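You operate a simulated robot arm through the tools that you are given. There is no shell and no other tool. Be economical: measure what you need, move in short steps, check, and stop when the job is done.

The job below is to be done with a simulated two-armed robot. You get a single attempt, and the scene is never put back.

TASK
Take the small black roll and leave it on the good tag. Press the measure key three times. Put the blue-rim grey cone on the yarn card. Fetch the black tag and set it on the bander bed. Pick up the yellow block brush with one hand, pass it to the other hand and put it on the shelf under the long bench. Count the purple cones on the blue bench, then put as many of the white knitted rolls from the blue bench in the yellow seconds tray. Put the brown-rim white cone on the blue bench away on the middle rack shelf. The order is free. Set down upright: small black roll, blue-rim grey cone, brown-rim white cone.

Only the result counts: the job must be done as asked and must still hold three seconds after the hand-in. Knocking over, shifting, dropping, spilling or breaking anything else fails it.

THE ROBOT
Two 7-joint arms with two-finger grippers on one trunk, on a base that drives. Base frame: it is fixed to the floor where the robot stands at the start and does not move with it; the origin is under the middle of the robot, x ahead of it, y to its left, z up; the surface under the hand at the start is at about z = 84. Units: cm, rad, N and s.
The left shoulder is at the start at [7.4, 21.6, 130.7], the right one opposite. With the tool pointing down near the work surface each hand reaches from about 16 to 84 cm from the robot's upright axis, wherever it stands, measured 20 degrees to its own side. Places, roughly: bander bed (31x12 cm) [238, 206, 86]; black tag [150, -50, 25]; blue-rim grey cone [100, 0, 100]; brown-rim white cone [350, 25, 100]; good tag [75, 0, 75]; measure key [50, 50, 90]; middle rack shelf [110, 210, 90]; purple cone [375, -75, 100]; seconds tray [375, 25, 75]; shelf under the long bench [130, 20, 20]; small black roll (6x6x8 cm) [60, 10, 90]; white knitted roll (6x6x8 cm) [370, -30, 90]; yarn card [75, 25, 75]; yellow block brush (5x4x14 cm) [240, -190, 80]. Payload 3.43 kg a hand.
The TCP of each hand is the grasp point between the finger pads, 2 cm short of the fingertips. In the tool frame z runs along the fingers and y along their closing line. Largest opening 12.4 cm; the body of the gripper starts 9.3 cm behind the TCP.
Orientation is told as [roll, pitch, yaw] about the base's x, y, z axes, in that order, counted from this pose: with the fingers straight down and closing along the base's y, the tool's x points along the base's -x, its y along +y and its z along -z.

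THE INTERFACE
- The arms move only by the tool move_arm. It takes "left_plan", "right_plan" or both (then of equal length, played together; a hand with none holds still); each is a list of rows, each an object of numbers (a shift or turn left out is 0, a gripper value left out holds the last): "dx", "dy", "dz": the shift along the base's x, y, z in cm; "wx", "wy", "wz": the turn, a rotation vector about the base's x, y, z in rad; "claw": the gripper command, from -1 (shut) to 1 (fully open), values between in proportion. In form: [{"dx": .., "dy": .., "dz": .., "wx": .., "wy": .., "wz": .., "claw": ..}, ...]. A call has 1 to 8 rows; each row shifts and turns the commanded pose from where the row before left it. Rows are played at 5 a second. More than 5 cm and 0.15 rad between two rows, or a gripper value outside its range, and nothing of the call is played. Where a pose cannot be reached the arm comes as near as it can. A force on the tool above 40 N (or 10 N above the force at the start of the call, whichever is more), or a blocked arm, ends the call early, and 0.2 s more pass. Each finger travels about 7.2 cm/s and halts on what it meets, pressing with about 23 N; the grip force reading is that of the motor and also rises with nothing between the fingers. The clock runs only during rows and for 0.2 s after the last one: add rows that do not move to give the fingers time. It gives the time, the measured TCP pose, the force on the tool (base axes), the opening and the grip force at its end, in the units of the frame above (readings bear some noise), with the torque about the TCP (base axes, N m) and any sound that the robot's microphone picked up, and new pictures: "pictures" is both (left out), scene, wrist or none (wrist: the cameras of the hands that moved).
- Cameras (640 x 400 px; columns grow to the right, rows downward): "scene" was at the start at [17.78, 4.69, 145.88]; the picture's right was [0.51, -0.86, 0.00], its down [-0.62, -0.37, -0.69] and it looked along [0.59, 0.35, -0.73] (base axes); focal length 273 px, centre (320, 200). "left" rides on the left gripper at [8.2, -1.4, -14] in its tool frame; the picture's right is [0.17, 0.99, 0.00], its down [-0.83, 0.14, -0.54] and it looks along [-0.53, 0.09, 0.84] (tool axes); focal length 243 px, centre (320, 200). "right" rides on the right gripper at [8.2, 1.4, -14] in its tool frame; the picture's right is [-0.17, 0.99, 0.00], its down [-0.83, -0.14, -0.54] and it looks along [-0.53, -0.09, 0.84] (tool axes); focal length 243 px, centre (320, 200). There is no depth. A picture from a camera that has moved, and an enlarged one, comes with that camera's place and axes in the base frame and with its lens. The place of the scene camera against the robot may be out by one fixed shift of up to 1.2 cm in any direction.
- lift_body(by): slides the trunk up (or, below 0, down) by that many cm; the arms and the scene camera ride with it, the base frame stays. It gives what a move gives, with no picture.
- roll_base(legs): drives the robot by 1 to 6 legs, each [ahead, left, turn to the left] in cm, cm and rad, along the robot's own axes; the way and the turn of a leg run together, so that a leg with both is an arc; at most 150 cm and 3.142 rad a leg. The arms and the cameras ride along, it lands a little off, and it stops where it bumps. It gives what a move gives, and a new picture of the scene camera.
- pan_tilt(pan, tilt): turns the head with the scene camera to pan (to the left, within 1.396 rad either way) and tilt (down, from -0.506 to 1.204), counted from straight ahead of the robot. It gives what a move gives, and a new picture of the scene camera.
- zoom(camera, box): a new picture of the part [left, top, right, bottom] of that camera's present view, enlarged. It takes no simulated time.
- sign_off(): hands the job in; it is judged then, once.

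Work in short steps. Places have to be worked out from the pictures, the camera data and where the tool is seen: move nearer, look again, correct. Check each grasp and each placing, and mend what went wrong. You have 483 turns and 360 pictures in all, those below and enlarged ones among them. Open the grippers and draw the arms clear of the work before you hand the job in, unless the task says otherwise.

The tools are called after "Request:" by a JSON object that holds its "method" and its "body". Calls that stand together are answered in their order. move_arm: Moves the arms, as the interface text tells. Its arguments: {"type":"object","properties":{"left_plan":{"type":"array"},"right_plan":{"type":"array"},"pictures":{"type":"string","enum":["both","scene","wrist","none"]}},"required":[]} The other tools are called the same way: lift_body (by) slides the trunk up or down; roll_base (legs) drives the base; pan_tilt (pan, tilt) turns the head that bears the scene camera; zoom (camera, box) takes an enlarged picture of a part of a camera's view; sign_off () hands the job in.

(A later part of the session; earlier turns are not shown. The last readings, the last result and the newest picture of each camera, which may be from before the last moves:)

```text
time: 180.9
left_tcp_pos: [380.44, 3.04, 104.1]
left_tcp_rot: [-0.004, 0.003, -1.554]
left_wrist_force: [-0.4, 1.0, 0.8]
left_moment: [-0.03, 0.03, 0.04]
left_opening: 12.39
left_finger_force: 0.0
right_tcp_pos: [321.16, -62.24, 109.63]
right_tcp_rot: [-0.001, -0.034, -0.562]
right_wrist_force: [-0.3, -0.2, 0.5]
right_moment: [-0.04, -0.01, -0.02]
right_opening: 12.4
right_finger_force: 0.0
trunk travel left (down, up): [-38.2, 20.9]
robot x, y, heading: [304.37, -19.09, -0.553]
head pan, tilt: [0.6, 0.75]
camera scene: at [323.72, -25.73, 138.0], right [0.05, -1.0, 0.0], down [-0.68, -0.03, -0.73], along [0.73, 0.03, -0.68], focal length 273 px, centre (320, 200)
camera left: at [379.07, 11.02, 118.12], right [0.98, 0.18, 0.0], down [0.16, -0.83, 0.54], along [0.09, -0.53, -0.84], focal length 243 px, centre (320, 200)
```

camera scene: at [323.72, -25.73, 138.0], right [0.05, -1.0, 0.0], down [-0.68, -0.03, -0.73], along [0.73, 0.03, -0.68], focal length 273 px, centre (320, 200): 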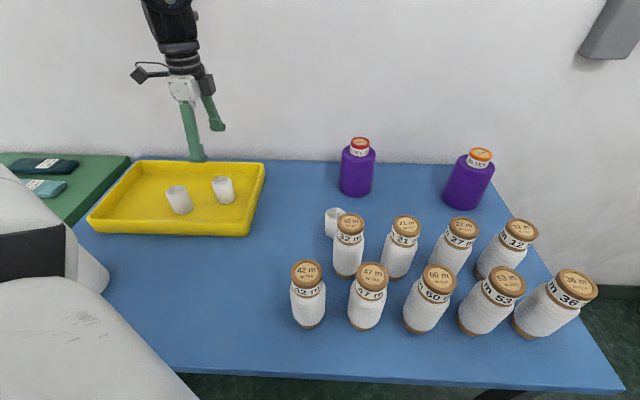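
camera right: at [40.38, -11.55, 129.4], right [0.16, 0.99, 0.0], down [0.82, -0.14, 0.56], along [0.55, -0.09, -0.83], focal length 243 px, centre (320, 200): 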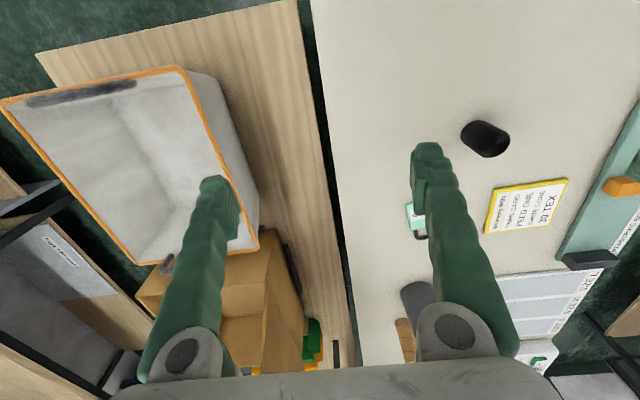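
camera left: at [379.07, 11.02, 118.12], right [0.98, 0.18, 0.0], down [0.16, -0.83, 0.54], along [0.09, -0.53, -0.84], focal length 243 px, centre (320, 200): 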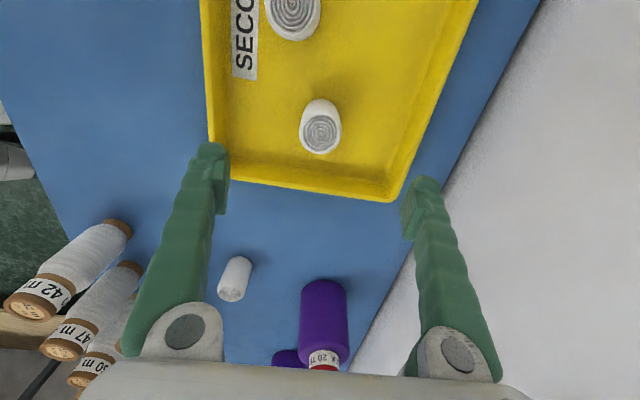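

Both rolls stand in the tray. Now the brown-rim cone: raise the hand and turn left 0.6 rad.

Request:
{"method": "move_arm", "body": {"left_plan": [{"dx": -3, "dz": 3}, {"dx": -4, "dz": 3}, {"dx": -3, "dz": 3}, {}], "pictures": "none"}}

Request:
{"method": "roll_base", "body": {"legs": [[0, 0, 0.6]]}}

```text
time: 181.9
left_tcp_pos: [370.49, 2.94, 113.42]
left_tcp_rot: [-0.004, 0.002, -1.555]
left_wrist_force: [-0.5, -0.7, 0.9]
left_moment: [-0.01, 0.03, 0.0]
left_opening: 12.4
left_finger_force: 0.3
right_tcp_pos: [321.22, -62.27, 109.78]
right_tcp_rot: [-0.002, -0.035, -0.563]
right_wrist_force: [-0.2, -1.2, -1.1]
right_moment: [-0.02, 0.0, 0.0]
right_opening: 12.4
right_finger_force: 0.1
trunk travel left (down, up): [-38.2, 20.9]
robot x, y, heading: [304.14, -19.26, -0.552]
head pan, tilt: [0.6, 0.75]
```

```text
time: 184.5
left_tcp_pos: [346.0, 36.54, 113.44]
left_tcp_rot: [-0.004, 0.004, -0.947]
left_wrist_force: [-0.4, 0.1, 0.8]
left_moment: [0.01, -0.03, 0.01]
left_opening: 12.41
left_finger_force: 0.1
right_tcp_pos: [342.36, -44.97, 109.7]
right_tcp_rot: [-0.002, -0.035, 0.044]
right_wrist_force: [-0.4, 0.3, -0.6]
right_moment: [0.01, -0.01, 0.0]
right_opening: 12.38
right_finger_force: 0.0
trunk travel left (down, up): [-38.2, 20.9]
robot x, y, heading: [303.8, -19.59, 0.055]
head pan, tilt: [0.6, 0.75]
camera scene: at [324.02, -13.2, 138.02], right [0.6, -0.8, 0.0], down [-0.54, -0.41, -0.73], along [0.58, 0.44, -0.68], focal length 273 px, centre (320, 200)
```

scene: 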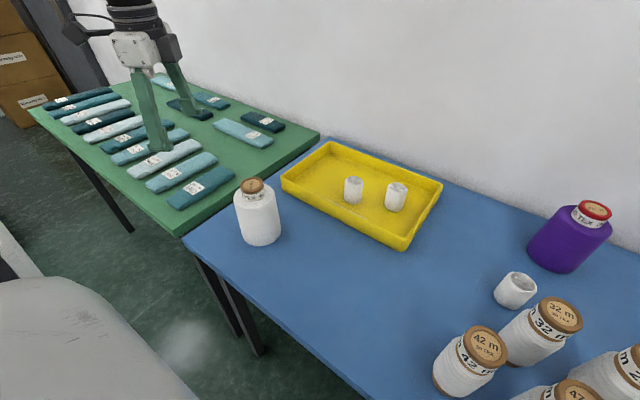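

Cone axis estimated [350.7, 26.4], top z ≈ 100. I bring the hand above it and look from the wrist.

Request:
{"method": "move_arm", "body": {"left_plan": [{"dx": 1.5, "dy": -3.3}, {"dx": 1.5, "dy": -3.3, "dz": -1}, {"dx": 1.7, "dy": -3.3, "dz": -2}, {"dz": -2}, {}], "pictures": "wrist"}}

```text
time: 185.7
left_tcp_pos: [350.68, 26.8, 108.49]
left_tcp_rot: [-0.003, 0.003, -0.95]
left_wrist_force: [-1.0, -0.4, -0.1]
left_moment: [0.01, -0.03, 0.02]
left_opening: 12.4
left_finger_force: 0.2
right_tcp_pos: [342.42, -45.02, 109.76]
right_tcp_rot: [-0.002, -0.036, 0.044]
right_wrist_force: [-0.1, 0.2, 0.2]
right_moment: [-0.01, 0.03, 0.01]
right_opening: 12.4
right_finger_force: 0.0
trunk travel left (down, up): [-38.2, 20.9]
robot x, y, heading: [303.98, -19.44, 0.048]
head pan, tilt: [0.6, 0.75]
camera left: at [344.91, 32.47, 122.44], right [0.71, 0.71, 0.0], down [0.6, -0.59, 0.54], along [0.38, -0.38, -0.84], focal length 243 px, centre (320, 200)
```

left: 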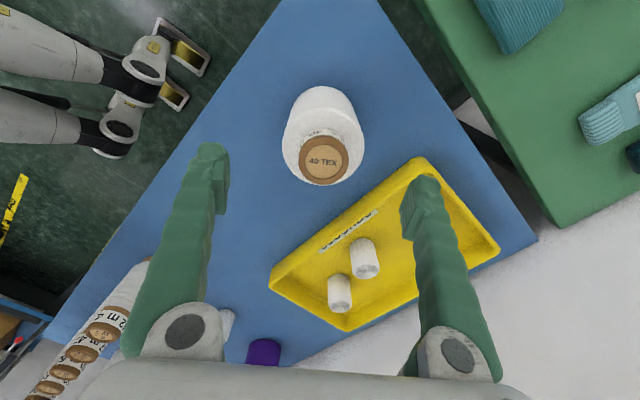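

Rim at [351.8, 26.1]. I align and descend halfway.

Request:
{"method": "move_arm", "body": {"left_plan": [{"dx": 1.1, "dy": -0.7, "dz": -2}, {"dz": -3}, {"dz": -3}, {}], "pictures": "wrist"}}

```text
time: 186.7
left_tcp_pos: [351.77, 26.04, 100.65]
left_tcp_rot: [-0.002, 0.004, -0.949]
left_wrist_force: [0.0, -0.6, -0.2]
left_moment: [0.02, -0.02, 0.0]
left_opening: 12.41
left_finger_force: 0.1
right_tcp_pos: [342.43, -44.99, 109.79]
right_tcp_rot: [-0.001, -0.037, 0.044]
right_wrist_force: [-0.2, -0.3, 0.6]
right_moment: [0.05, 0.03, -0.03]
right_opening: 12.38
right_finger_force: 0.1
trunk travel left (down, up): [-38.2, 20.9]
robot x, y, heading: [304.1, -19.43, 0.044]
head pan, tilt: [0.6, 0.75]
camera left: at [346.02, 31.71, 114.54], right [0.71, 0.71, 0.0], down [0.6, -0.59, 0.54], along [0.38, -0.38, -0.84], focal length 243 px, centre (320, 200)
```

left: 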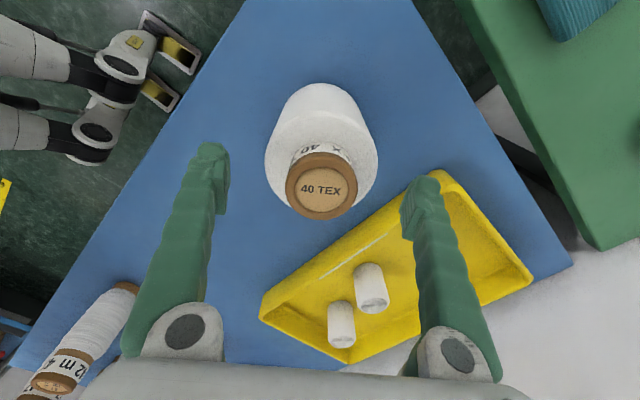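

Perfectly centred, but the rack's shelves are only ~30 cm apart, so a top grip cannot be placed there. I'll grip the cone from the side with a nearly horizontal tool: first back off upward and turn the hand to face forward.

Request:
{"method": "move_arm", "body": {"left_plan": [{"dz": 4}, {"dz": 4}, {"dz": 3, "wz": 0.14}, {"dx": -3, "dy": -2, "wz": 0.14}, {"dx": -3, "dy": -2, "wz": 0.14}, {"dx": -3, "dy": -2, "wz": 0.14}, {"dx": -3, "dy": -2, "wz": 0.14}, {"wz": 0.14}], "pictures": "none"}}

Request:
{"method": "move_arm", "body": {"left_plan": [{"wz": 0.14}, {"wz": 0.14}, {"wz": 0.14}, {"wz": 0.14}, {"wx": 0.06, "wy": -0.126}, {"wx": 0.06, "wy": -0.126}, {"wx": 0.06, "wy": -0.126}, {}], "pictures": "scene"}}

```text
time: 188.5
left_tcp_pos: [339.85, 18.02, 111.43]
left_tcp_rot: [-0.004, 0.004, -0.109]
left_wrist_force: [-0.4, -0.2, -0.2]
left_moment: [-0.04, 0.01, -0.03]
left_opening: 12.39
left_finger_force: 0.1
right_tcp_pos: [342.47, -44.88, 109.64]
right_tcp_rot: [-0.003, -0.035, 0.043]
right_wrist_force: [0.4, 0.7, -0.4]
right_moment: [0.03, 0.01, 0.01]
right_opening: 12.39
right_finger_force: 0.0
trunk travel left (down, up): [-38.2, 20.9]
robot x, y, heading: [304.06, -19.53, 0.053]
head pan, tilt: [0.6, 0.75]
```

```text
time: 190.3
left_tcp_pos: [340.84, 19.89, 111.17]
left_tcp_rot: [0.008, -0.059, 0.219]
left_wrist_force: [-0.2, -0.8, -0.4]
left_moment: [0.0, -0.01, -0.01]
left_opening: 12.41
left_finger_force: 0.2
left hand out of reach, approached as far as the arm can: row 3, 4, 5, 6, 7
right_tcp_pos: [342.28, -44.96, 109.69]
right_tcp_rot: [-0.002, -0.037, 0.044]
right_wrist_force: [-0.2, -0.2, -0.3]
right_moment: [0.02, 0.02, -0.02]
right_opening: 12.41
right_finger_force: 0.0
trunk travel left (down, up): [-38.2, 20.9]
robot x, y, heading: [304.29, -19.4, 0.047]
head pan, tilt: [0.6, 0.75]
camera scene: at [323.98, -13.22, 138.02], right [0.6, -0.8, 0.0], down [-0.54, -0.41, -0.73], along [0.58, 0.44, -0.68], focal length 273 px, centre (320, 200)
```

scene: 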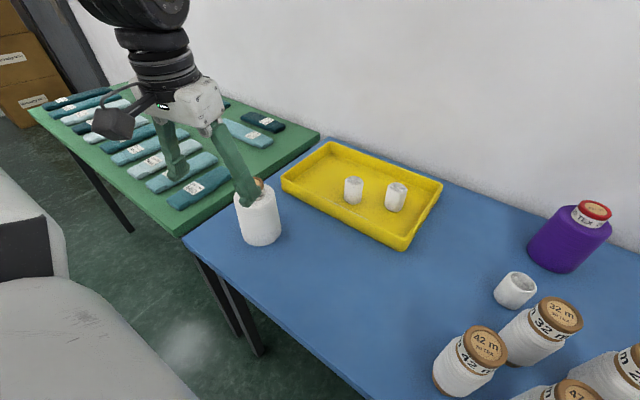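

The tool can't pitch up this close to the body. I back the base off 24 cm so the arm can stretch with a horizontal tool.

Request:
{"method": "roll_base", "body": {"legs": [[-24, 0, 0]]}}

Request:
{"method": "move_arm", "body": {"left_plan": [{"dx": 4, "dz": -2}, {"dx": 4, "dz": -2, "wx": 0.03, "wy": -0.13}, {"dx": 4, "dz": -2, "wx": 0.03, "wy": -0.13}, {"dz": -2, "wx": 0.03, "wy": -0.13}, {"dz": -2, "wx": 0.03, "wy": -0.13}, {"wx": 0.03, "wy": -0.13}, {"wx": 0.03, "wy": -0.13}, {}], "pictures": "both"}}

```text
time: 192.3
left_tcp_pos: [317.04, 18.77, 111.15]
left_tcp_rot: [0.006, -0.057, 0.22]
left_wrist_force: [-0.3, 0.7, -0.8]
left_moment: [-0.02, -0.01, 0.02]
left_opening: 12.42
left_finger_force: 0.0
right_tcp_pos: [319.05, -45.99, 109.65]
right_tcp_rot: [-0.003, -0.035, 0.046]
right_wrist_force: [-0.3, -0.2, -0.6]
right_moment: [-0.03, 0.02, 0.0]
right_opening: 12.4
right_finger_force: 0.2
trunk travel left (down, up): [-38.2, 20.9]
robot x, y, heading: [280.14, -20.53, 0.056]
head pan, tilt: [0.6, 0.75]
camera scene: at [300.44, -14.33, 138.0], right [0.61, -0.79, 0.0], down [-0.54, -0.41, -0.73], along [0.58, 0.44, -0.68], focal length 273 px, centre (320, 200)
```

scene: 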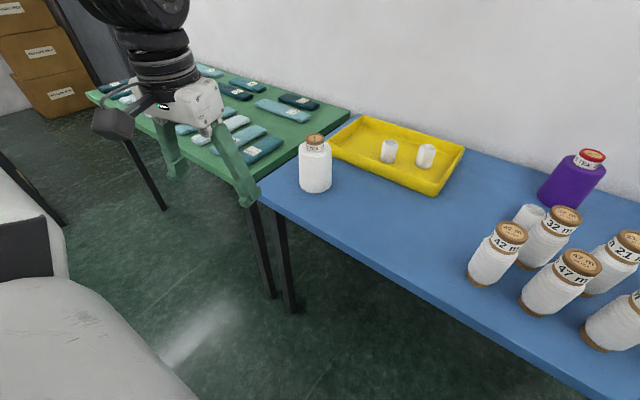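

```text
time: 194.1
left_tcp_pos: [329.95, 22.93, 102.26]
left_tcp_rot: [0.007, -0.658, 0.214]
left_wrist_force: [0.2, -0.3, 0.3]
left_moment: [-0.02, 0.01, 0.01]
left_opening: 12.41
left_finger_force: 0.1
left hand out of reach, approached as far as the arm can: row 3, 4, 5, 6, 7
right_tcp_pos: [318.87, -46.04, 109.78]
right_tcp_rot: [-0.003, -0.035, 0.045]
right_wrist_force: [0.2, 0.2, -0.7]
right_moment: [0.03, -0.01, 0.0]
right_opening: 12.41
right_finger_force: 0.1
trunk travel left (down, up): [-38.2, 20.9]
robot x, y, heading: [280.25, -20.68, 0.057]
head pan, tilt: [0.6, 0.75]
camera scene: at [300.37, -14.36, 138.02], right [0.61, -0.79, 0.0], down [-0.54, -0.41, -0.73], along [0.58, 0.44, -0.68], focal length 273 px, centre (320, 200)
camera left: at [315.68, 18.22, 108.21], right [-0.34, 0.94, -0.1], down [0.29, 0.2, 0.94], along [0.89, 0.29, -0.34], focal length 243 px, centre (320, 200)
```

scene: 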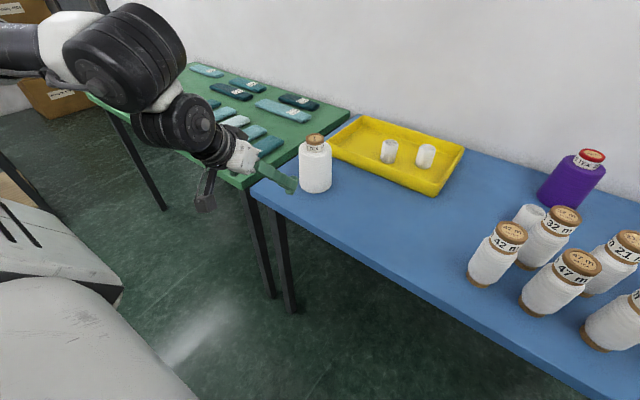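
left: 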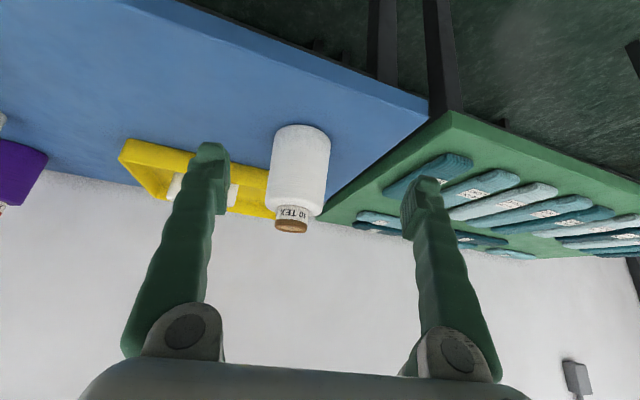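

Pitch reached −0.66. I continue pitching while pushing slightly forward and lower.

Request:
{"method": "move_arm", "body": {"left_plan": [{"dx": 1, "dz": -1}, {"wx": 0.03, "wy": -0.13}, {"dz": -1, "wx": 0.03, "wy": -0.13}, {"dz": -1, "wx": 0.03, "wy": -0.13}, {"dz": -1, "wx": 0.03, "wy": -0.13}, {}], "pictures": "none"}}

```text
time: 195.5
left_tcp_pos: [331.12, 23.02, 101.16]
left_tcp_rot: [0.008, -0.725, 0.211]
left_wrist_force: [0.0, 0.6, 0.0]
left_moment: [-0.02, -0.01, 0.01]
left_opening: 12.38
left_finger_force: 0.1
left hand out of reach, approached as far as the arm can: row 2, 3, 4, 5
right_tcp_pos: [318.86, -46.01, 109.81]
right_tcp_rot: [-0.001, -0.033, 0.047]
right_wrist_force: [-0.3, 0.0, 0.4]
right_moment: [0.0, -0.04, 0.01]
right_opening: 12.41
right_finger_force: 0.1
trunk travel left (down, up): [-38.2, 20.9]
robot x, y, heading: [280.13, -20.78, 0.053]
head pan, tilt: [0.6, 0.75]
```

I lower the trunk relative to the hand, so the forearm comes in flatter; raising the hand first to keep it clear of the bench.

Request:
{"method": "move_arm", "body": {"left_plan": [{"dx": -3, "dz": 3}, {"dx": -2, "dz": 4}, {"dz": 4}, {}], "pictures": "none"}}

Request:
{"method": "lift_body", "body": {"by": -15}}

Request:
{"method": "move_arm", "body": {"left_plan": [{"dx": 2, "dz": 2}, {"wx": 0.03, "wy": -0.13}, {"wx": 0.03, "wy": -0.13}, {"wx": 0.03, "wy": -0.13}, {"wx": 0.03, "wy": -0.13}, {}], "pictures": "scene"}}

```text
time: 196.5
left_tcp_pos: [330.94, 23.22, 105.53]
left_tcp_rot: [0.004, -0.725, 0.216]
left_wrist_force: [-0.9, 0.3, 0.2]
left_moment: [-0.03, -0.03, -0.01]
left_opening: 12.41
left_finger_force: 0.1
left hand out of reach, approached as far as the arm can: row 1, 2
right_tcp_pos: [318.7, -45.93, 109.76]
right_tcp_rot: [-0.004, -0.037, 0.045]
right_wrist_force: [0.3, -0.2, -1.8]
right_moment: [-0.06, -0.04, -0.04]
right_opening: 12.39
right_finger_force: 0.1
trunk travel left (down, up): [-38.2, 20.9]
robot x, y, heading: [280.72, -20.67, 0.054]
head pan, tilt: [0.6, 0.75]
```

```text
time: 198.3
left_tcp_pos: [331.69, 22.95, 86.42]
left_tcp_rot: [0.028, -0.617, 0.199]
left_wrist_force: [0.1, 0.3, -0.6]
left_moment: [0.02, 0.01, -0.01]
left_opening: 12.43
left_finger_force: 0.0
right_tcp_pos: [319.91, -45.96, 92.07]
right_tcp_rot: [-0.002, 0.082, 0.045]
right_wrist_force: [-1.1, -0.1, 0.1]
right_moment: [-0.01, -0.01, 0.02]
right_opening: 12.4
right_finger_force: 0.2
trunk travel left (down, up): [-23.2, 35.9]
robot x, y, heading: [280.26, -20.62, 0.056]
head pan, tilt: [0.6, 0.75]
```

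```text
time: 199.7
left_tcp_pos: [337.54, 24.51, 87.58]
left_tcp_rot: [0.056, -1.08, 0.177]
left_wrist_force: [-0.7, 0.0, -0.1]
left_moment: [0.04, 0.04, 0.06]
left_opening: 12.38
left_finger_force: 0.1
left hand out of reach, approached as far as the arm can: row 2, 3, 4, 5
right_tcp_pos: [320.04, -46.06, 92.04]
right_tcp_rot: [-0.002, 0.082, 0.047]
right_wrist_force: [0.0, -0.7, 0.1]
right_moment: [0.02, 0.0, 0.02]
right_opening: 12.39
right_finger_force: 0.1
trunk travel left (down, up): [-23.2, 35.9]
robot x, y, heading: [280.38, -20.86, 0.055]
head pan, tilt: [0.6, 0.75]
camera scene: at [304.44, -14.29, 122.82], right [0.61, -0.79, 0.0], down [-0.54, -0.41, -0.73], along [0.58, 0.44, -0.68], focal length 273 px, centre (320, 200)
```

scene: 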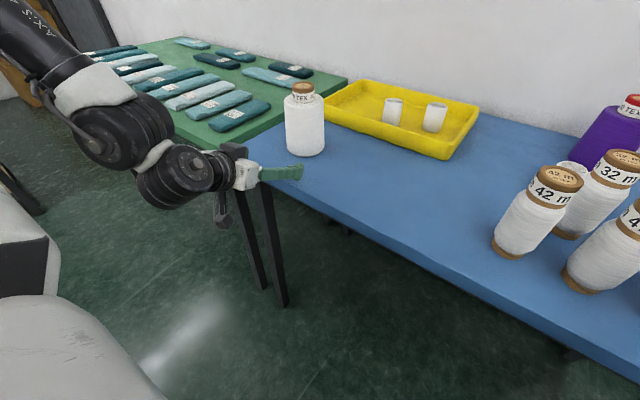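

Good: pitch is −1.08 with the lower trunk. The hand is low, so I raise it to z ≈ 93 before advancing.

Request:
{"method": "move_arm", "body": {"left_plan": [{"dx": -1, "dz": 2}, {"dx": -0.5, "dy": -0.5, "dz": 2}, {"dy": -0.5, "dz": 1.5}, {}], "pictures": "both"}}

```text
time: 200.7
left_tcp_pos: [338.72, 24.25, 91.49]
left_tcp_rot: [0.052, -1.08, 0.179]
left_wrist_force: [-0.2, -0.2, -0.2]
left_moment: [0.01, 0.0, 0.02]
left_opening: 12.4
left_finger_force: 0.1
left hand out of reach, approached as far as the arm can: row 1, 2, 3
right_tcp_pos: [320.02, -45.99, 92.13]
right_tcp_rot: [-0.001, 0.082, 0.045]
right_wrist_force: [-0.8, -0.3, 0.0]
right_moment: [0.0, 0.0, -0.02]
right_opening: 12.37
right_finger_force: 0.1
trunk travel left (down, up): [-23.2, 35.9]
robot x, y, heading: [280.79, -20.75, 0.048]
head pan, tilt: [0.6, 0.75]
camera scene: at [304.44, -14.13, 122.81], right [0.61, -0.79, 0.0], down [-0.54, -0.41, -0.73], along [0.58, 0.44, -0.68], focal length 273 px, centre (320, 200)
camera left: at [323.23, 19.25, 90.86], right [-0.3, 0.95, -0.12], down [-0.11, 0.09, 0.99], along [0.95, 0.31, 0.07], focal length 243 px, centre (320, 200)
```

scene: 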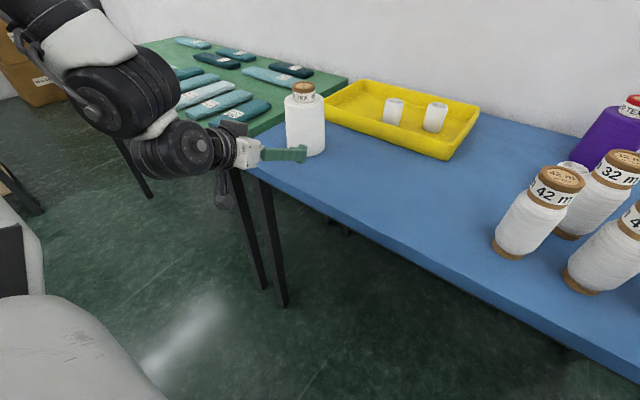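
left: 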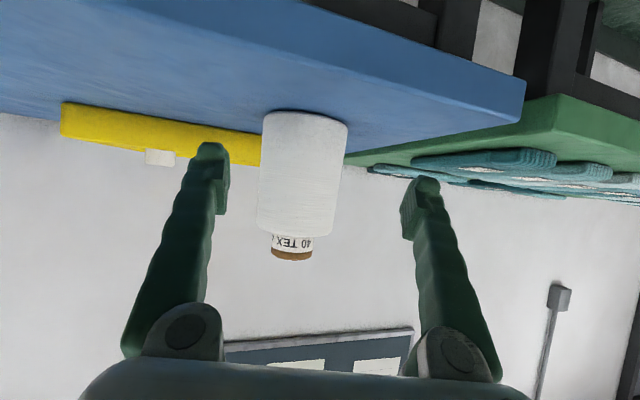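

The cone lies straight ahead between the fingers (axis ≈ [351.8, 26.2]). I advance horizontally around it.

Request:
{"method": "move_arm", "body": {"left_plan": [{"dx": 2.5, "dy": 0.35, "dz": 0.3}, {"dx": 2.5, "dy": 0.35}, {"dx": 2, "dy": 0.3}, {}], "pictures": "wrist"}}

```text
time: 201.7
left_tcp_pos: [345.48, 25.28, 92.03]
left_tcp_rot: [0.051, -1.082, 0.18]
left_wrist_force: [-0.5, 0.1, -0.2]
left_moment: [-0.05, -0.01, -0.01]
left_opening: 12.42
left_finger_force: 0.0
right_tcp_pos: [319.92, -46.03, 91.93]
right_tcp_rot: [-0.001, 0.08, 0.045]
right_wrist_force: [-0.1, 0.3, -0.2]
right_moment: [0.03, 0.0, 0.0]
right_opening: 12.41
right_finger_force: 0.0
trunk travel left (down, up): [-23.2, 35.9]
robot x, y, heading: [280.43, -20.5, 0.052]
head pan, tilt: [0.6, 0.75]
camera left: at [330.17, 20.22, 91.25], right [-0.3, 0.95, -0.12], down [-0.11, 0.09, 0.99], along [0.95, 0.31, 0.08], focal length 243 px, centre (320, 200)
```

left: 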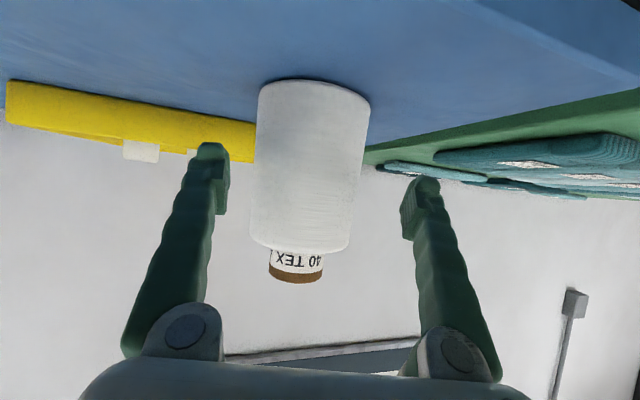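

On track. I advance the remaining 6 cm.

Request:
{"method": "move_arm", "body": {"left_plan": [{"dx": 2, "dy": 0.3}, {"dx": 2, "dy": 0.3}, {"dx": 2, "dy": 0.3}, {}], "pictures": "wrist"}}

```text
time: 202.7
left_tcp_pos: [351.65, 26.39, 92.0]
left_tcp_rot: [0.053, -1.079, 0.177]
left_wrist_force: [0.0, -0.3, 0.2]
left_moment: [-0.01, 0.04, 0.02]
left_opening: 12.4
left_finger_force: 0.0
right_tcp_pos: [319.91, -45.88, 92.01]
right_tcp_rot: [0.0, 0.082, 0.045]
right_wrist_force: [0.3, 0.8, -0.9]
right_moment: [-0.01, -0.02, 0.02]
right_opening: 12.4
right_finger_force: 0.1
trunk travel left (down, up): [-23.2, 35.9]
robot x, y, heading: [280.25, -20.71, 0.05]
head pan, tilt: [0.6, 0.75]
camera left: at [336.31, 21.17, 91.22], right [-0.3, 0.95, -0.12], down [-0.11, 0.09, 0.99], along [0.95, 0.31, 0.08], focal length 243 px, centre (320, 200)
```

left: 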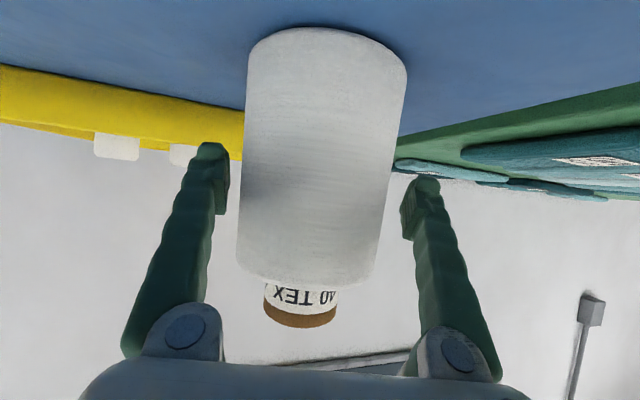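

Centred between the fingers. I close.

Request:
{"method": "move_arm", "body": {"left_plan": [{"claw": -1}, {}, {}, {}], "pictures": "none"}}

Request:
{"method": "move_arm", "body": {"left_plan": [{"dz": 1}, {"dz": 1.5}, {"dz": 2}, {}], "pictures": "both"}}

```text
time: 203.7
left_tcp_pos: [351.75, 26.29, 92.03]
left_tcp_rot: [0.05, -1.08, 0.179]
left_wrist_force: [0.8, -1.3, 0.1]
left_moment: [-0.11, -0.03, 0.05]
left_opening: 9.6
left_finger_force: 22.6
right_tcp_pos: [319.93, -46.0, 92.05]
right_tcp_rot: [-0.003, 0.083, 0.044]
right_wrist_force: [-1.0, -0.3, -1.3]
right_moment: [0.04, -0.03, 0.0]
right_opening: 12.38
right_finger_force: 0.1
trunk travel left (down, up): [-23.2, 35.9]
robot x, y, heading: [280.52, -20.62, 0.056]
head pan, tilt: [0.6, 0.75]
```

```text
time: 204.7
left_tcp_pos: [351.57, 26.36, 96.45]
left_tcp_rot: [0.052, -1.08, 0.18]
left_wrist_force: [0.6, 0.8, -2.0]
left_moment: [-0.02, 0.02, 0.0]
left_opening: 9.59
left_finger_force: 22.8
right_tcp_pos: [320.06, -45.98, 91.96]
right_tcp_rot: [-0.004, 0.083, 0.044]
right_wrist_force: [0.2, 0.7, 1.3]
right_moment: [0.0, 0.02, 0.04]
right_opening: 12.38
right_finger_force: 0.1
trunk travel left (down, up): [-23.2, 35.9]
robot x, y, heading: [280.63, -20.55, 0.046]
head pan, tilt: [0.6, 0.75]
camera scene: at [304.46, -14.1, 122.8], right [0.61, -0.79, 0.0], down [-0.54, -0.41, -0.73], along [0.58, 0.44, -0.68], focal length 273 px, centre (320, 200)
camera left: at [336.2, 21.22, 95.69], right [-0.3, 0.95, -0.12], down [-0.11, 0.09, 0.99], along [0.95, 0.31, 0.07], focal length 243 px, centre (320, 200)
```

scene: 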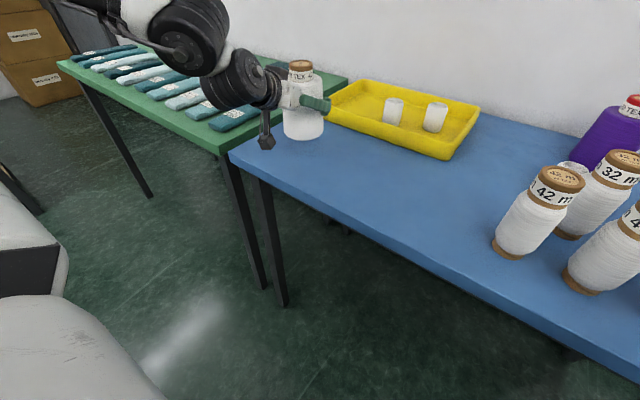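
left: 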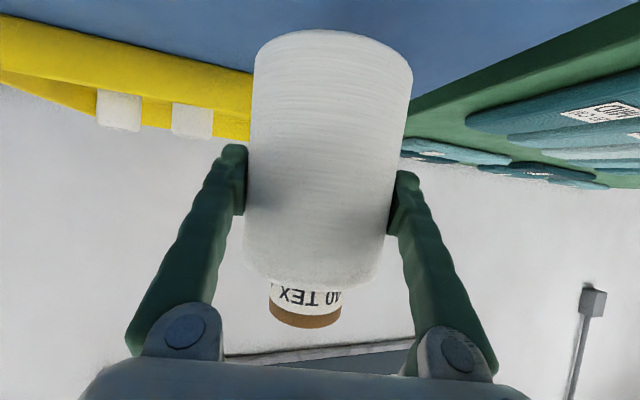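

Cone held securely (opening 9.6). I raise both hands clear, then back away, strafe left and back along the aisle toward the rack.

Request:
{"method": "move_arm", "body": {"left_plan": [{"dz": 3}, {"dz": 3}, {"dz": 3}, {}, {}], "right_plan": [{"dz": 4}, {"dz": 4}, {"dz": 4}, {}, {}], "pictures": "none"}}

Request:
{"method": "roll_base", "body": {"legs": [[-25, 0, -0.05], [0, 110, 0]]}}

```text
time: 205.9
left_tcp_pos: [351.52, 26.21, 105.37]
left_tcp_rot: [0.052, -1.082, 0.183]
left_wrist_force: [-0.9, 0.0, -2.5]
left_moment: [-0.01, 0.01, 0.0]
left_opening: 9.6
left_finger_force: 22.6
right_tcp_pos: [318.71, -42.4, 98.5]
right_tcp_rot: [-0.001, 0.082, 0.045]
right_wrist_force: [0.1, 0.3, 0.7]
right_moment: [-0.02, 0.01, 0.0]
right_opening: 12.37
right_finger_force: 0.1
right hand out of reach, approached as far as the arm can: row 1, 2, 3
trunk travel left (down, up): [-23.2, 35.9]
robot x, y, heading: [280.33, -20.42, 0.05]
head pan, tilt: [0.6, 0.75]
```

```text
time: 222.5
left_tcp_pos: [328.03, 132.36, 105.4]
left_tcp_rot: [0.051, -1.08, 0.133]
left_wrist_force: [0.1, -0.5, -2.5]
left_moment: [-0.01, 0.02, -0.01]
left_opening: 9.55
left_finger_force: 23.0
right_tcp_pos: [292.11, 65.31, 98.61]
right_tcp_rot: [0.001, 0.082, 0.002]
right_wrist_force: [0.1, 0.3, -0.1]
right_moment: [0.02, -0.03, 0.02]
right_opening: 12.42
right_finger_force: 0.1
trunk travel left (down, up): [-23.2, 35.9]
robot x, y, heading: [254.6, 89.25, 0.009]
head pan, tilt: [0.6, 0.75]
camera scene: at [279.08, 94.14, 122.81], right [0.57, -0.82, 0.0], down [-0.56, -0.39, -0.73], along [0.6, 0.42, -0.68], focal length 273 px, centre (320, 200)
```

scene: 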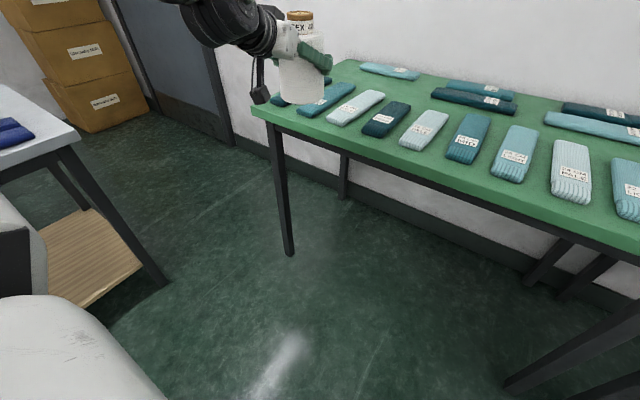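

Clear. I back along the aisle to x ≈ 130, then look at the rack.

Request:
{"method": "roll_base", "body": {"legs": [[-125, 0, 0]]}}

Request:
{"method": "pan_tilt", "body": {"pan": 1.39, "tilt": 0.35}}

```text
time: 230.3
left_tcp_pos: [204.97, 131.01, 105.41]
left_tcp_rot: [0.053, -1.079, 0.108]
left_wrist_force: [-0.3, 0.2, -2.7]
left_moment: [-0.02, 0.0, -0.05]
left_opening: 9.52
left_finger_force: 22.9
right_tcp_pos: [167.26, 64.96, 98.55]
right_tcp_rot: [0.001, 0.082, -0.023]
right_wrist_force: [-0.1, 0.7, 0.4]
right_moment: [-0.02, -0.04, 0.0]
right_opening: 12.4
right_finger_force: 0.1
trunk travel left (down, up): [-23.2, 35.9]
robot x, y, heading: [130.84, 89.32, -0.023]
head pan, tilt: [0.6, 0.75]
camera scene: at [155.05, 94.08, 122.81], right [0.55, -0.83, 0.0], down [-0.57, -0.38, -0.73], along [0.61, 0.4, -0.68], focal length 273 px, centre (320, 200)
```

scene: 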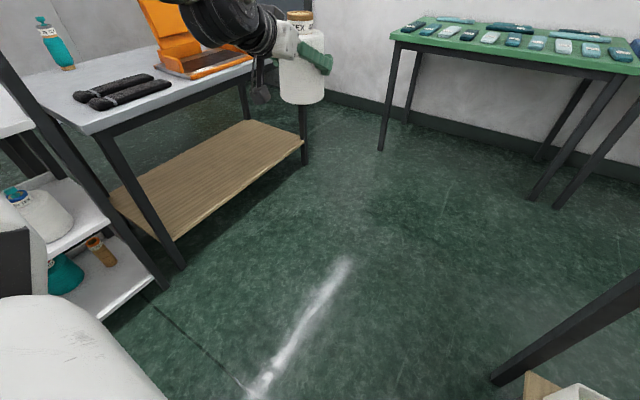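

```text
time: 231.4
left_tcp_pos: [204.95, 131.01, 105.38]
left_tcp_rot: [0.051, -1.081, 0.112]
left_wrist_force: [0.6, -0.4, -2.9]
left_moment: [0.01, 0.03, 0.0]
left_opening: 9.49
left_finger_force: 22.5
right_tcp_pos: [167.36, 64.94, 98.4]
right_tcp_rot: [-0.001, 0.082, -0.025]
right_wrist_force: [-0.1, -0.4, 0.0]
right_moment: [0.02, -0.02, 0.0]
right_opening: 12.4
right_finger_force: 0.1
trunk travel left (down, up): [-23.2, 35.9]
robot x, y, heading: [130.46, 89.18, -0.019]
head pan, tilt: [1.389, 0.351]
camera scene: at [149.99, 98.65, 126.37], right [0.98, -0.2, 0.0], down [-0.07, -0.34, -0.94], along [0.19, 0.92, -0.34], focal length 273 px, centre (320, 200)
```

scene: 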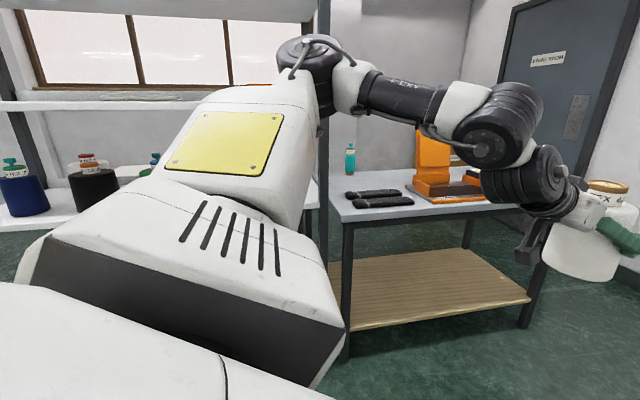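

Turning here would swing the cone too near the rack front (y ≈ 184). I go back to the open area, turn to face +y there, and return sideways.

Request:
{"method": "roll_base", "body": {"legs": [[130, 0, 0.02], [0, -30, 0], [0, 0, 1.571], [30, 0, 0]]}}

Request:
{"method": "pan_tilt", "body": {"pan": 0.5, "tilt": 0.3}}

```text
time: 250.8
left_tcp_pos: [218.15, 161.48, 105.35]
left_tcp_rot: [0.051, -1.081, 1.684]
left_wrist_force: [0.6, 0.5, -3.2]
left_moment: [-0.02, -0.01, 0.02]
left_opening: 9.47
left_finger_force: 23.5
right_tcp_pos: [284.33, 124.01, 98.48]
right_tcp_rot: [-0.001, 0.08, 1.551]
right_wrist_force: [-0.5, 0.2, -0.1]
right_moment: [0.03, -0.03, -0.04]
right_opening: 12.4
right_finger_force: 0.1
trunk travel left (down, up): [-23.2, 35.9]
robot x, y, heading: [259.76, 87.62, 1.554]
head pan, tilt: [1.389, 0.351]
camera scene: at [250.82, 107.63, 126.38], right [0.19, 0.98, 0.0], down [0.34, -0.07, -0.94], along [-0.92, 0.18, -0.34], focal length 273 px, centre (320, 200)
```

scene: 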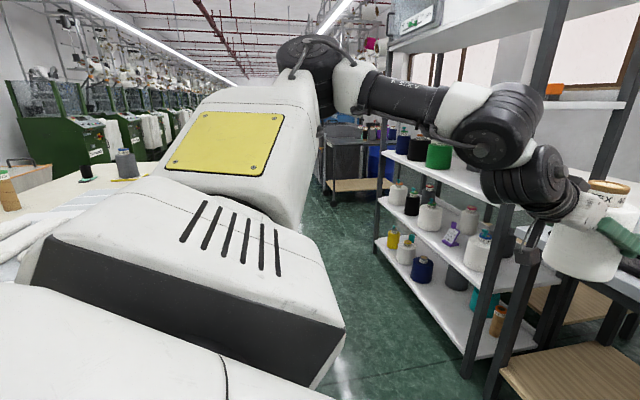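

```text
time: 252.0
left_tcp_pos: [218.14, 161.44, 105.24]
left_tcp_rot: [0.052, -1.08, 1.683]
left_wrist_force: [0.9, -0.4, -2.6]
left_moment: [-0.02, 0.02, 0.0]
left_opening: 9.46
left_finger_force: 23.3
right_tcp_pos: [284.25, 124.07, 98.38]
right_tcp_rot: [-0.001, 0.082, 1.551]
right_wrist_force: [0.5, 0.0, 0.2]
right_moment: [-0.01, -0.01, 0.0]
right_opening: 12.39
right_finger_force: 0.0
trunk travel left (down, up): [-23.2, 35.9]
robot x, y, heading: [260.32, 87.54, 1.556]
head pan, tilt: [0.499, 0.3]
camera scene: at [255.59, 114.08, 126.84], right [0.88, 0.47, 0.0], down [0.14, -0.26, -0.96], along [-0.45, 0.84, -0.3], focal length 273 px, centre (320, 200)
```

scene: 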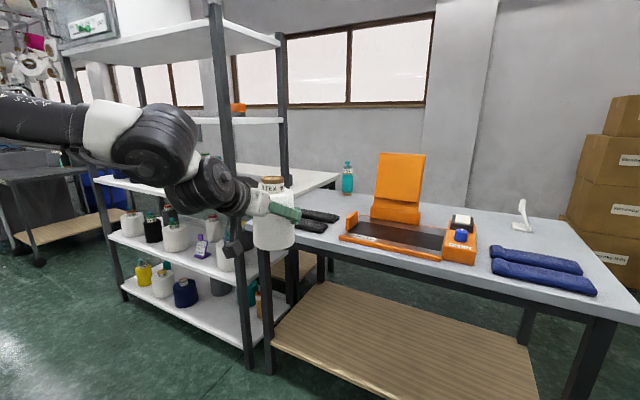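

Great view: middle shelf surface ≈ z 89–90, with a clear gap above. I strafe left so the cone comes opposite the free space (x ≈ 131).

Request:
{"method": "roll_base", "body": {"legs": [[0, 85, 0.015]]}}

Request:
{"method": "pan_tilt", "body": {"pan": 0.45, "tilt": 0.3}}

```text
time: 263.6
left_tcp_pos: [132.6, 161.64, 105.31]
left_tcp_rot: [0.052, -1.08, 1.694]
left_wrist_force: [-0.3, 0.3, -2.5]
left_moment: [-0.03, -0.04, -0.01]
left_opening: 9.44
left_finger_force: 23.0
right_tcp_pos: [199.2, 124.97, 98.53]
right_tcp_rot: [0.0, 0.08, 1.564]
right_wrist_force: [0.1, -0.4, -1.2]
right_moment: [-0.01, 0.0, 0.04]
right_opening: 12.41
right_finger_force: 0.0
trunk travel left (down, up): [-23.2, 35.9]
robot x, y, heading: [175.47, 88.16, 1.572]
head pan, tilt: [0.499, 0.3]
camera scene: at [170.59, 114.69, 126.84], right [0.88, 0.48, 0.0], down [0.14, -0.26, -0.96], along [-0.46, 0.84, -0.3], focal length 273 px, centre (320, 200)
```

scene: 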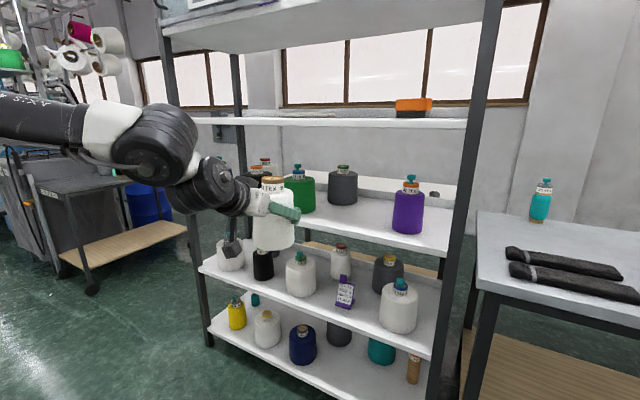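

```text
time: 264.2
left_tcp_pos: [132.59, 161.62, 105.38]
left_tcp_rot: [0.052, -1.078, 1.696]
left_wrist_force: [-0.4, -0.1, -3.1]
left_moment: [-0.02, 0.01, 0.01]
left_opening: 9.44
left_finger_force: 23.0
right_tcp_pos: [199.13, 124.87, 98.53]
right_tcp_rot: [-0.001, 0.083, 1.561]
right_wrist_force: [0.7, 0.6, 0.3]
right_moment: [0.02, -0.01, 0.0]
right_opening: 12.42
right_finger_force: 0.1
trunk travel left (down, up): [-23.2, 35.9]
robot x, y, heading: [175.35, 87.95, 1.566]
head pan, tilt: [0.45, 0.3]
camera scene: at [170.99, 114.9, 126.84], right [0.9, 0.43, 0.0], down [0.13, -0.27, -0.96], along [-0.41, 0.86, -0.3], focal length 273 px, centre (320, 200)
```

scene: 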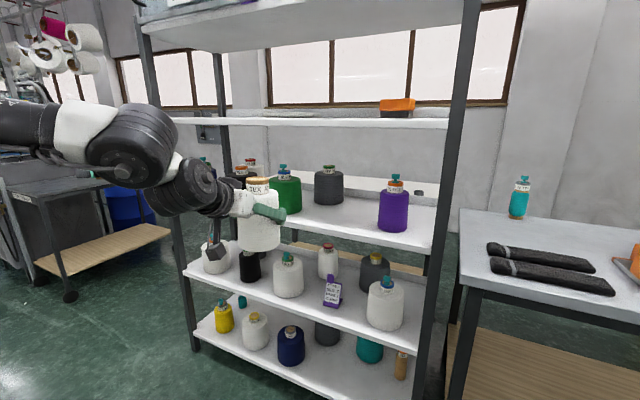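

Free spot on the middle shelf near [136, 199] (green cone at x≈114, purple at x≈156, grey one behind). Front edge y ≈ 190. I drive forward 25 cm with slight right shift.

Request:
{"method": "roll_base", "body": {"legs": [[25, -3.5, 0]]}}

Request:
{"method": "zoom", "body": {"camera": "left", "box": [0, 0, 640, 400]}}

```text
time: 266.4
left_tcp_pos: [136.6, 187.12, 105.42]
left_tcp_rot: [0.051, -1.079, 1.691]
left_wrist_force: [-0.3, 0.4, -2.0]
left_moment: [-0.01, -0.01, 0.01]
left_opening: 9.44
left_finger_force: 22.9
right_tcp_pos: [203.1, 150.08, 98.48]
right_tcp_rot: [-0.001, 0.082, 1.557]
right_wrist_force: [-0.5, 0.5, -0.3]
right_moment: [0.0, -0.02, -0.02]
right_opening: 12.41
right_finger_force: 0.0
trunk travel left (down, up): [-23.2, 35.9]
robot x, y, heading: [179.13, 113.05, 1.567]
head pan, tilt: [0.45, 0.3]
camera scene: at [174.83, 140.13, 126.85], right [0.9, 0.43, 0.0], down [0.13, -0.27, -0.96], along [-0.41, 0.86, -0.3], focal length 273 px, centre (320, 200)
```

scene: 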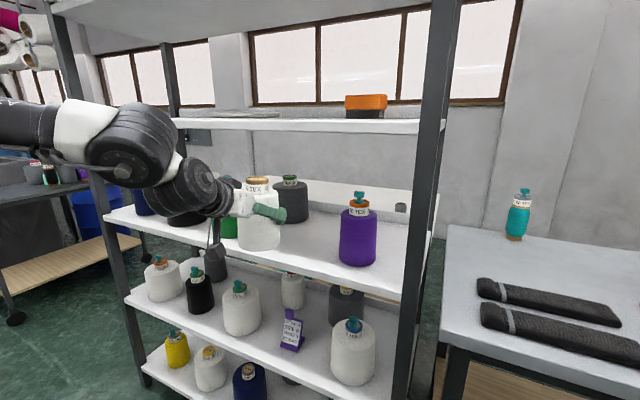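

```text
1.00 times, centred on (320, 200) of left (not enlarged: the box is as wide or as high as the picture)
camera zoom: at [140.68, 171.16, 104.65], right [-0.96, -0.24, -0.12], down [-0.1, -0.1, 0.99], along [-0.25, 0.97, 0.07], focal length 243 px, centre (320, 200)
```

zoom: 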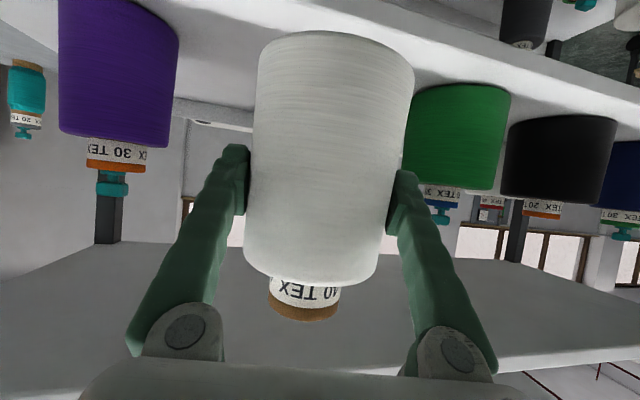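

Clear path between purple and green. I drive forward 12 cm more (cone base is ~8 cm above the shelf).

Request:
{"method": "roll_base", "body": {"legs": [[12, 1, 0]]}}

Request:
{"method": "zoom", "body": {"camera": "left", "box": [0, 0, 640, 400]}}

```text
time: 267.8
left_tcp_pos: [135.58, 199.04, 105.33]
left_tcp_rot: [0.052, -1.079, 1.693]
left_wrist_force: [-0.1, -0.1, -2.8]
left_moment: [-0.01, -0.03, 0.02]
left_opening: 9.41
left_finger_force: 22.2
right_tcp_pos: [202.0, 162.06, 98.53]
right_tcp_rot: [0.0, 0.082, 1.559]
right_wrist_force: [0.6, -0.4, -0.9]
right_moment: [0.0, -0.01, 0.03]
right_opening: 12.42
right_finger_force: 0.1
trunk travel left (down, up): [-23.2, 35.9]
robot x, y, heading: [178.16, 125.41, 1.563]
head pan, tilt: [0.45, 0.3]
camera scene: at [173.84, 152.1, 126.85], right [0.9, 0.43, 0.0], down [0.13, -0.27, -0.96], along [-0.41, 0.86, -0.3], focal length 273 px, centre (320, 200)
```

scene: 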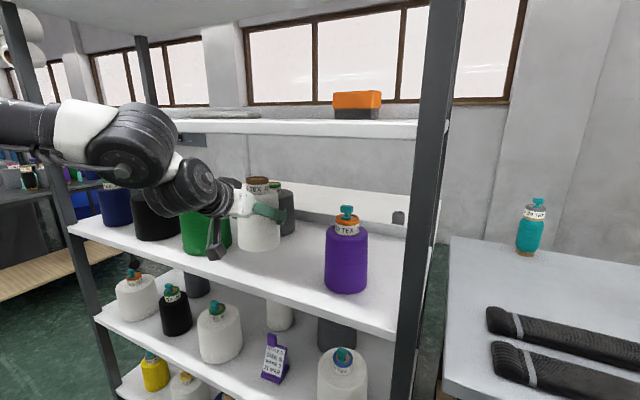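

```text
1.00 times, centred on (320, 200) of left (not enlarged: the box is as wide or as high as the picture)
camera zoom: at [139.65, 183.07, 104.67], right [-0.96, -0.24, -0.12], down [-0.1, -0.1, 0.99], along [-0.25, 0.96, 0.07], focal length 243 px, centre (320, 200)
```

zoom: 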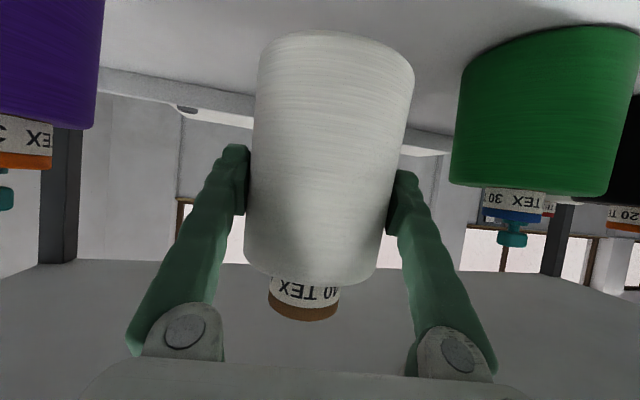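

Shelf edge is at y ≈ 195, so I reach 4.5 cm deeper before lowering.

Request:
{"method": "move_arm", "body": {"left_plan": [{"dy": 1.5}, {"dy": 1.5}, {"dy": 1.5}, {"dz": -2}, {"dz": -2}, {}], "pictures": "both"}}

```text
time: 269.2
left_tcp_pos: [135.29, 203.48, 101.26]
left_tcp_rot: [0.051, -1.078, 1.693]
left_wrist_force: [-0.1, -1.0, -3.3]
left_moment: [-0.02, -0.01, 0.0]
left_opening: 9.46
left_finger_force: 23.0
right_tcp_pos: [202.05, 162.12, 98.35]
right_tcp_rot: [-0.001, 0.081, 1.561]
right_wrist_force: [0.1, 0.0, -0.2]
right_moment: [0.01, -0.01, 0.04]
right_opening: 12.42
right_finger_force: 0.1
trunk travel left (down, up): [-23.2, 35.9]
robot x, y, heading: [178.33, 125.4, 1.567]
head pan, tilt: [0.45, 0.3]
camera scene: at [173.87, 152.09, 126.85], right [0.9, 0.43, 0.0], down [0.13, -0.27, -0.96], along [-0.41, 0.86, -0.3], focal length 273 px, centre (320, 200)
camera left: at [139.56, 187.57, 100.67], right [-0.96, -0.24, -0.12], down [-0.1, -0.1, 0.99], along [-0.25, 0.96, 0.07], focal length 243 px, centre (320, 200)
```

scene: 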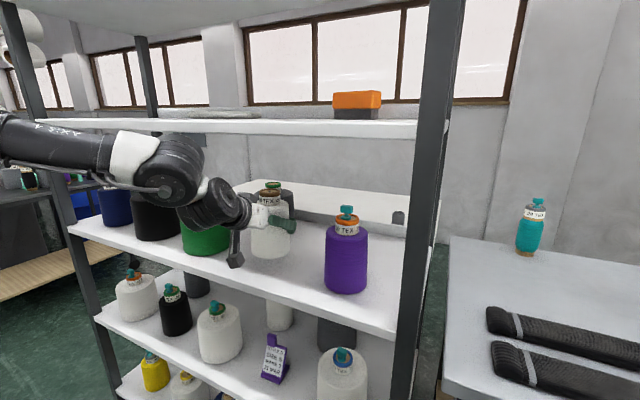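
left: 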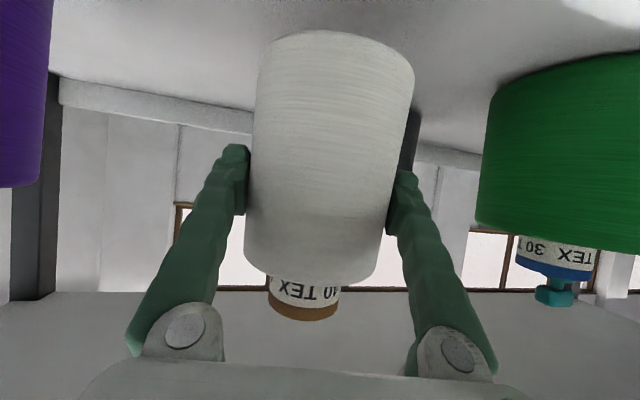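

Now I lower slowly until the cone touches the shelf.

Request:
{"method": "move_arm", "body": {"left_plan": [{"dz": -0.6}, {"dz": -0.5}, {"dz": -0.5}, {"dz": -0.5}, {"dz": -0.4}, {}], "pictures": "none"}}

```text
time: 270.6
left_tcp_pos: [135.4, 203.52, 98.83]
left_tcp_rot: [0.053, -1.081, 1.694]
left_wrist_force: [0.2, 0.9, -2.8]
left_moment: [0.0, 0.02, 0.0]
left_opening: 9.41
left_finger_force: 23.0
right_tcp_pos: [202.06, 162.16, 98.46]
right_tcp_rot: [-0.001, 0.083, 1.559]
right_wrist_force: [1.3, 0.4, -0.8]
right_moment: [-0.02, -0.05, 0.01]
right_opening: 12.38
right_finger_force: 0.0
trunk travel left (down, up): [-23.2, 35.9]
robot x, y, heading: [178.23, 125.47, 1.569]
head pan, tilt: [0.45, 0.3]
```

Request:
{"method": "move_arm", "body": {"left_plan": [{"dz": -0.3}, {"dz": -0.3}, {"dz": -0.3}, {"dz": -0.2}, {}], "pictures": "scene"}}

```text
time: 271.8
left_tcp_pos: [135.46, 203.44, 98.21]
left_tcp_rot: [0.048, -1.09, 1.697]
left_wrist_force: [-3.5, -2.0, 18.3]
left_moment: [0.75, -0.37, 0.05]
left_opening: 9.44
left_finger_force: 22.8
right_tcp_pos: [202.02, 161.91, 98.74]
right_tcp_rot: [0.0, 0.079, 1.561]
right_wrist_force: [-0.1, 0.3, 0.2]
right_moment: [-0.03, -0.02, 0.01]
right_opening: 12.43
right_finger_force: 0.0
trunk travel left (down, up): [-23.2, 35.9]
robot x, y, heading: [178.17, 124.91, 1.564]
head pan, tilt: [0.45, 0.3]
camera scene: at [173.91, 151.85, 126.92], right [0.9, 0.43, 0.0], down [0.13, -0.27, -0.96], along [-0.41, 0.86, -0.29], focal length 273 px, centre (320, 200)
```

scene: 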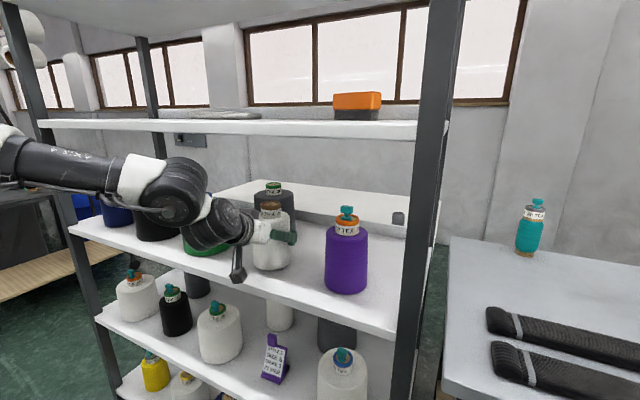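

Seated (18 N). I unload, open slowly, and back straight out.

Request:
{"method": "move_arm", "body": {"left_plan": [{"dz": 0.4}, {"claw": 0.7}, {"claw": 1}, {}, {}, {}], "pictures": "wrist"}}

```text
time: 273.2
left_tcp_pos: [135.48, 203.46, 98.08]
left_tcp_rot: [0.053, -1.082, 1.693]
left_wrist_force: [-0.4, -0.1, -0.2]
left_moment: [0.0, -0.04, -0.02]
left_opening: 12.37
left_finger_force: 0.1
right_tcp_pos: [202.05, 162.02, 98.52]
right_tcp_rot: [0.0, 0.082, 1.56]
right_wrist_force: [0.5, -0.5, 0.4]
right_moment: [0.01, -0.02, -0.01]
right_opening: 12.38
right_finger_force: 0.1
trunk travel left (down, up): [-23.2, 35.9]
robot x, y, heading: [178.03, 124.95, 1.562]
head pan, tilt: [0.45, 0.3]
camera left: at [139.62, 187.61, 97.4], right [-0.96, -0.24, -0.12], down [-0.1, -0.1, 0.99], along [-0.25, 0.96, 0.07], focal length 243 px, centre (320, 200)
```

left: 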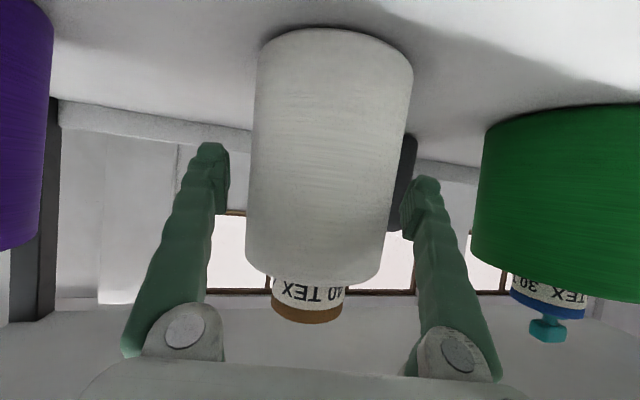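

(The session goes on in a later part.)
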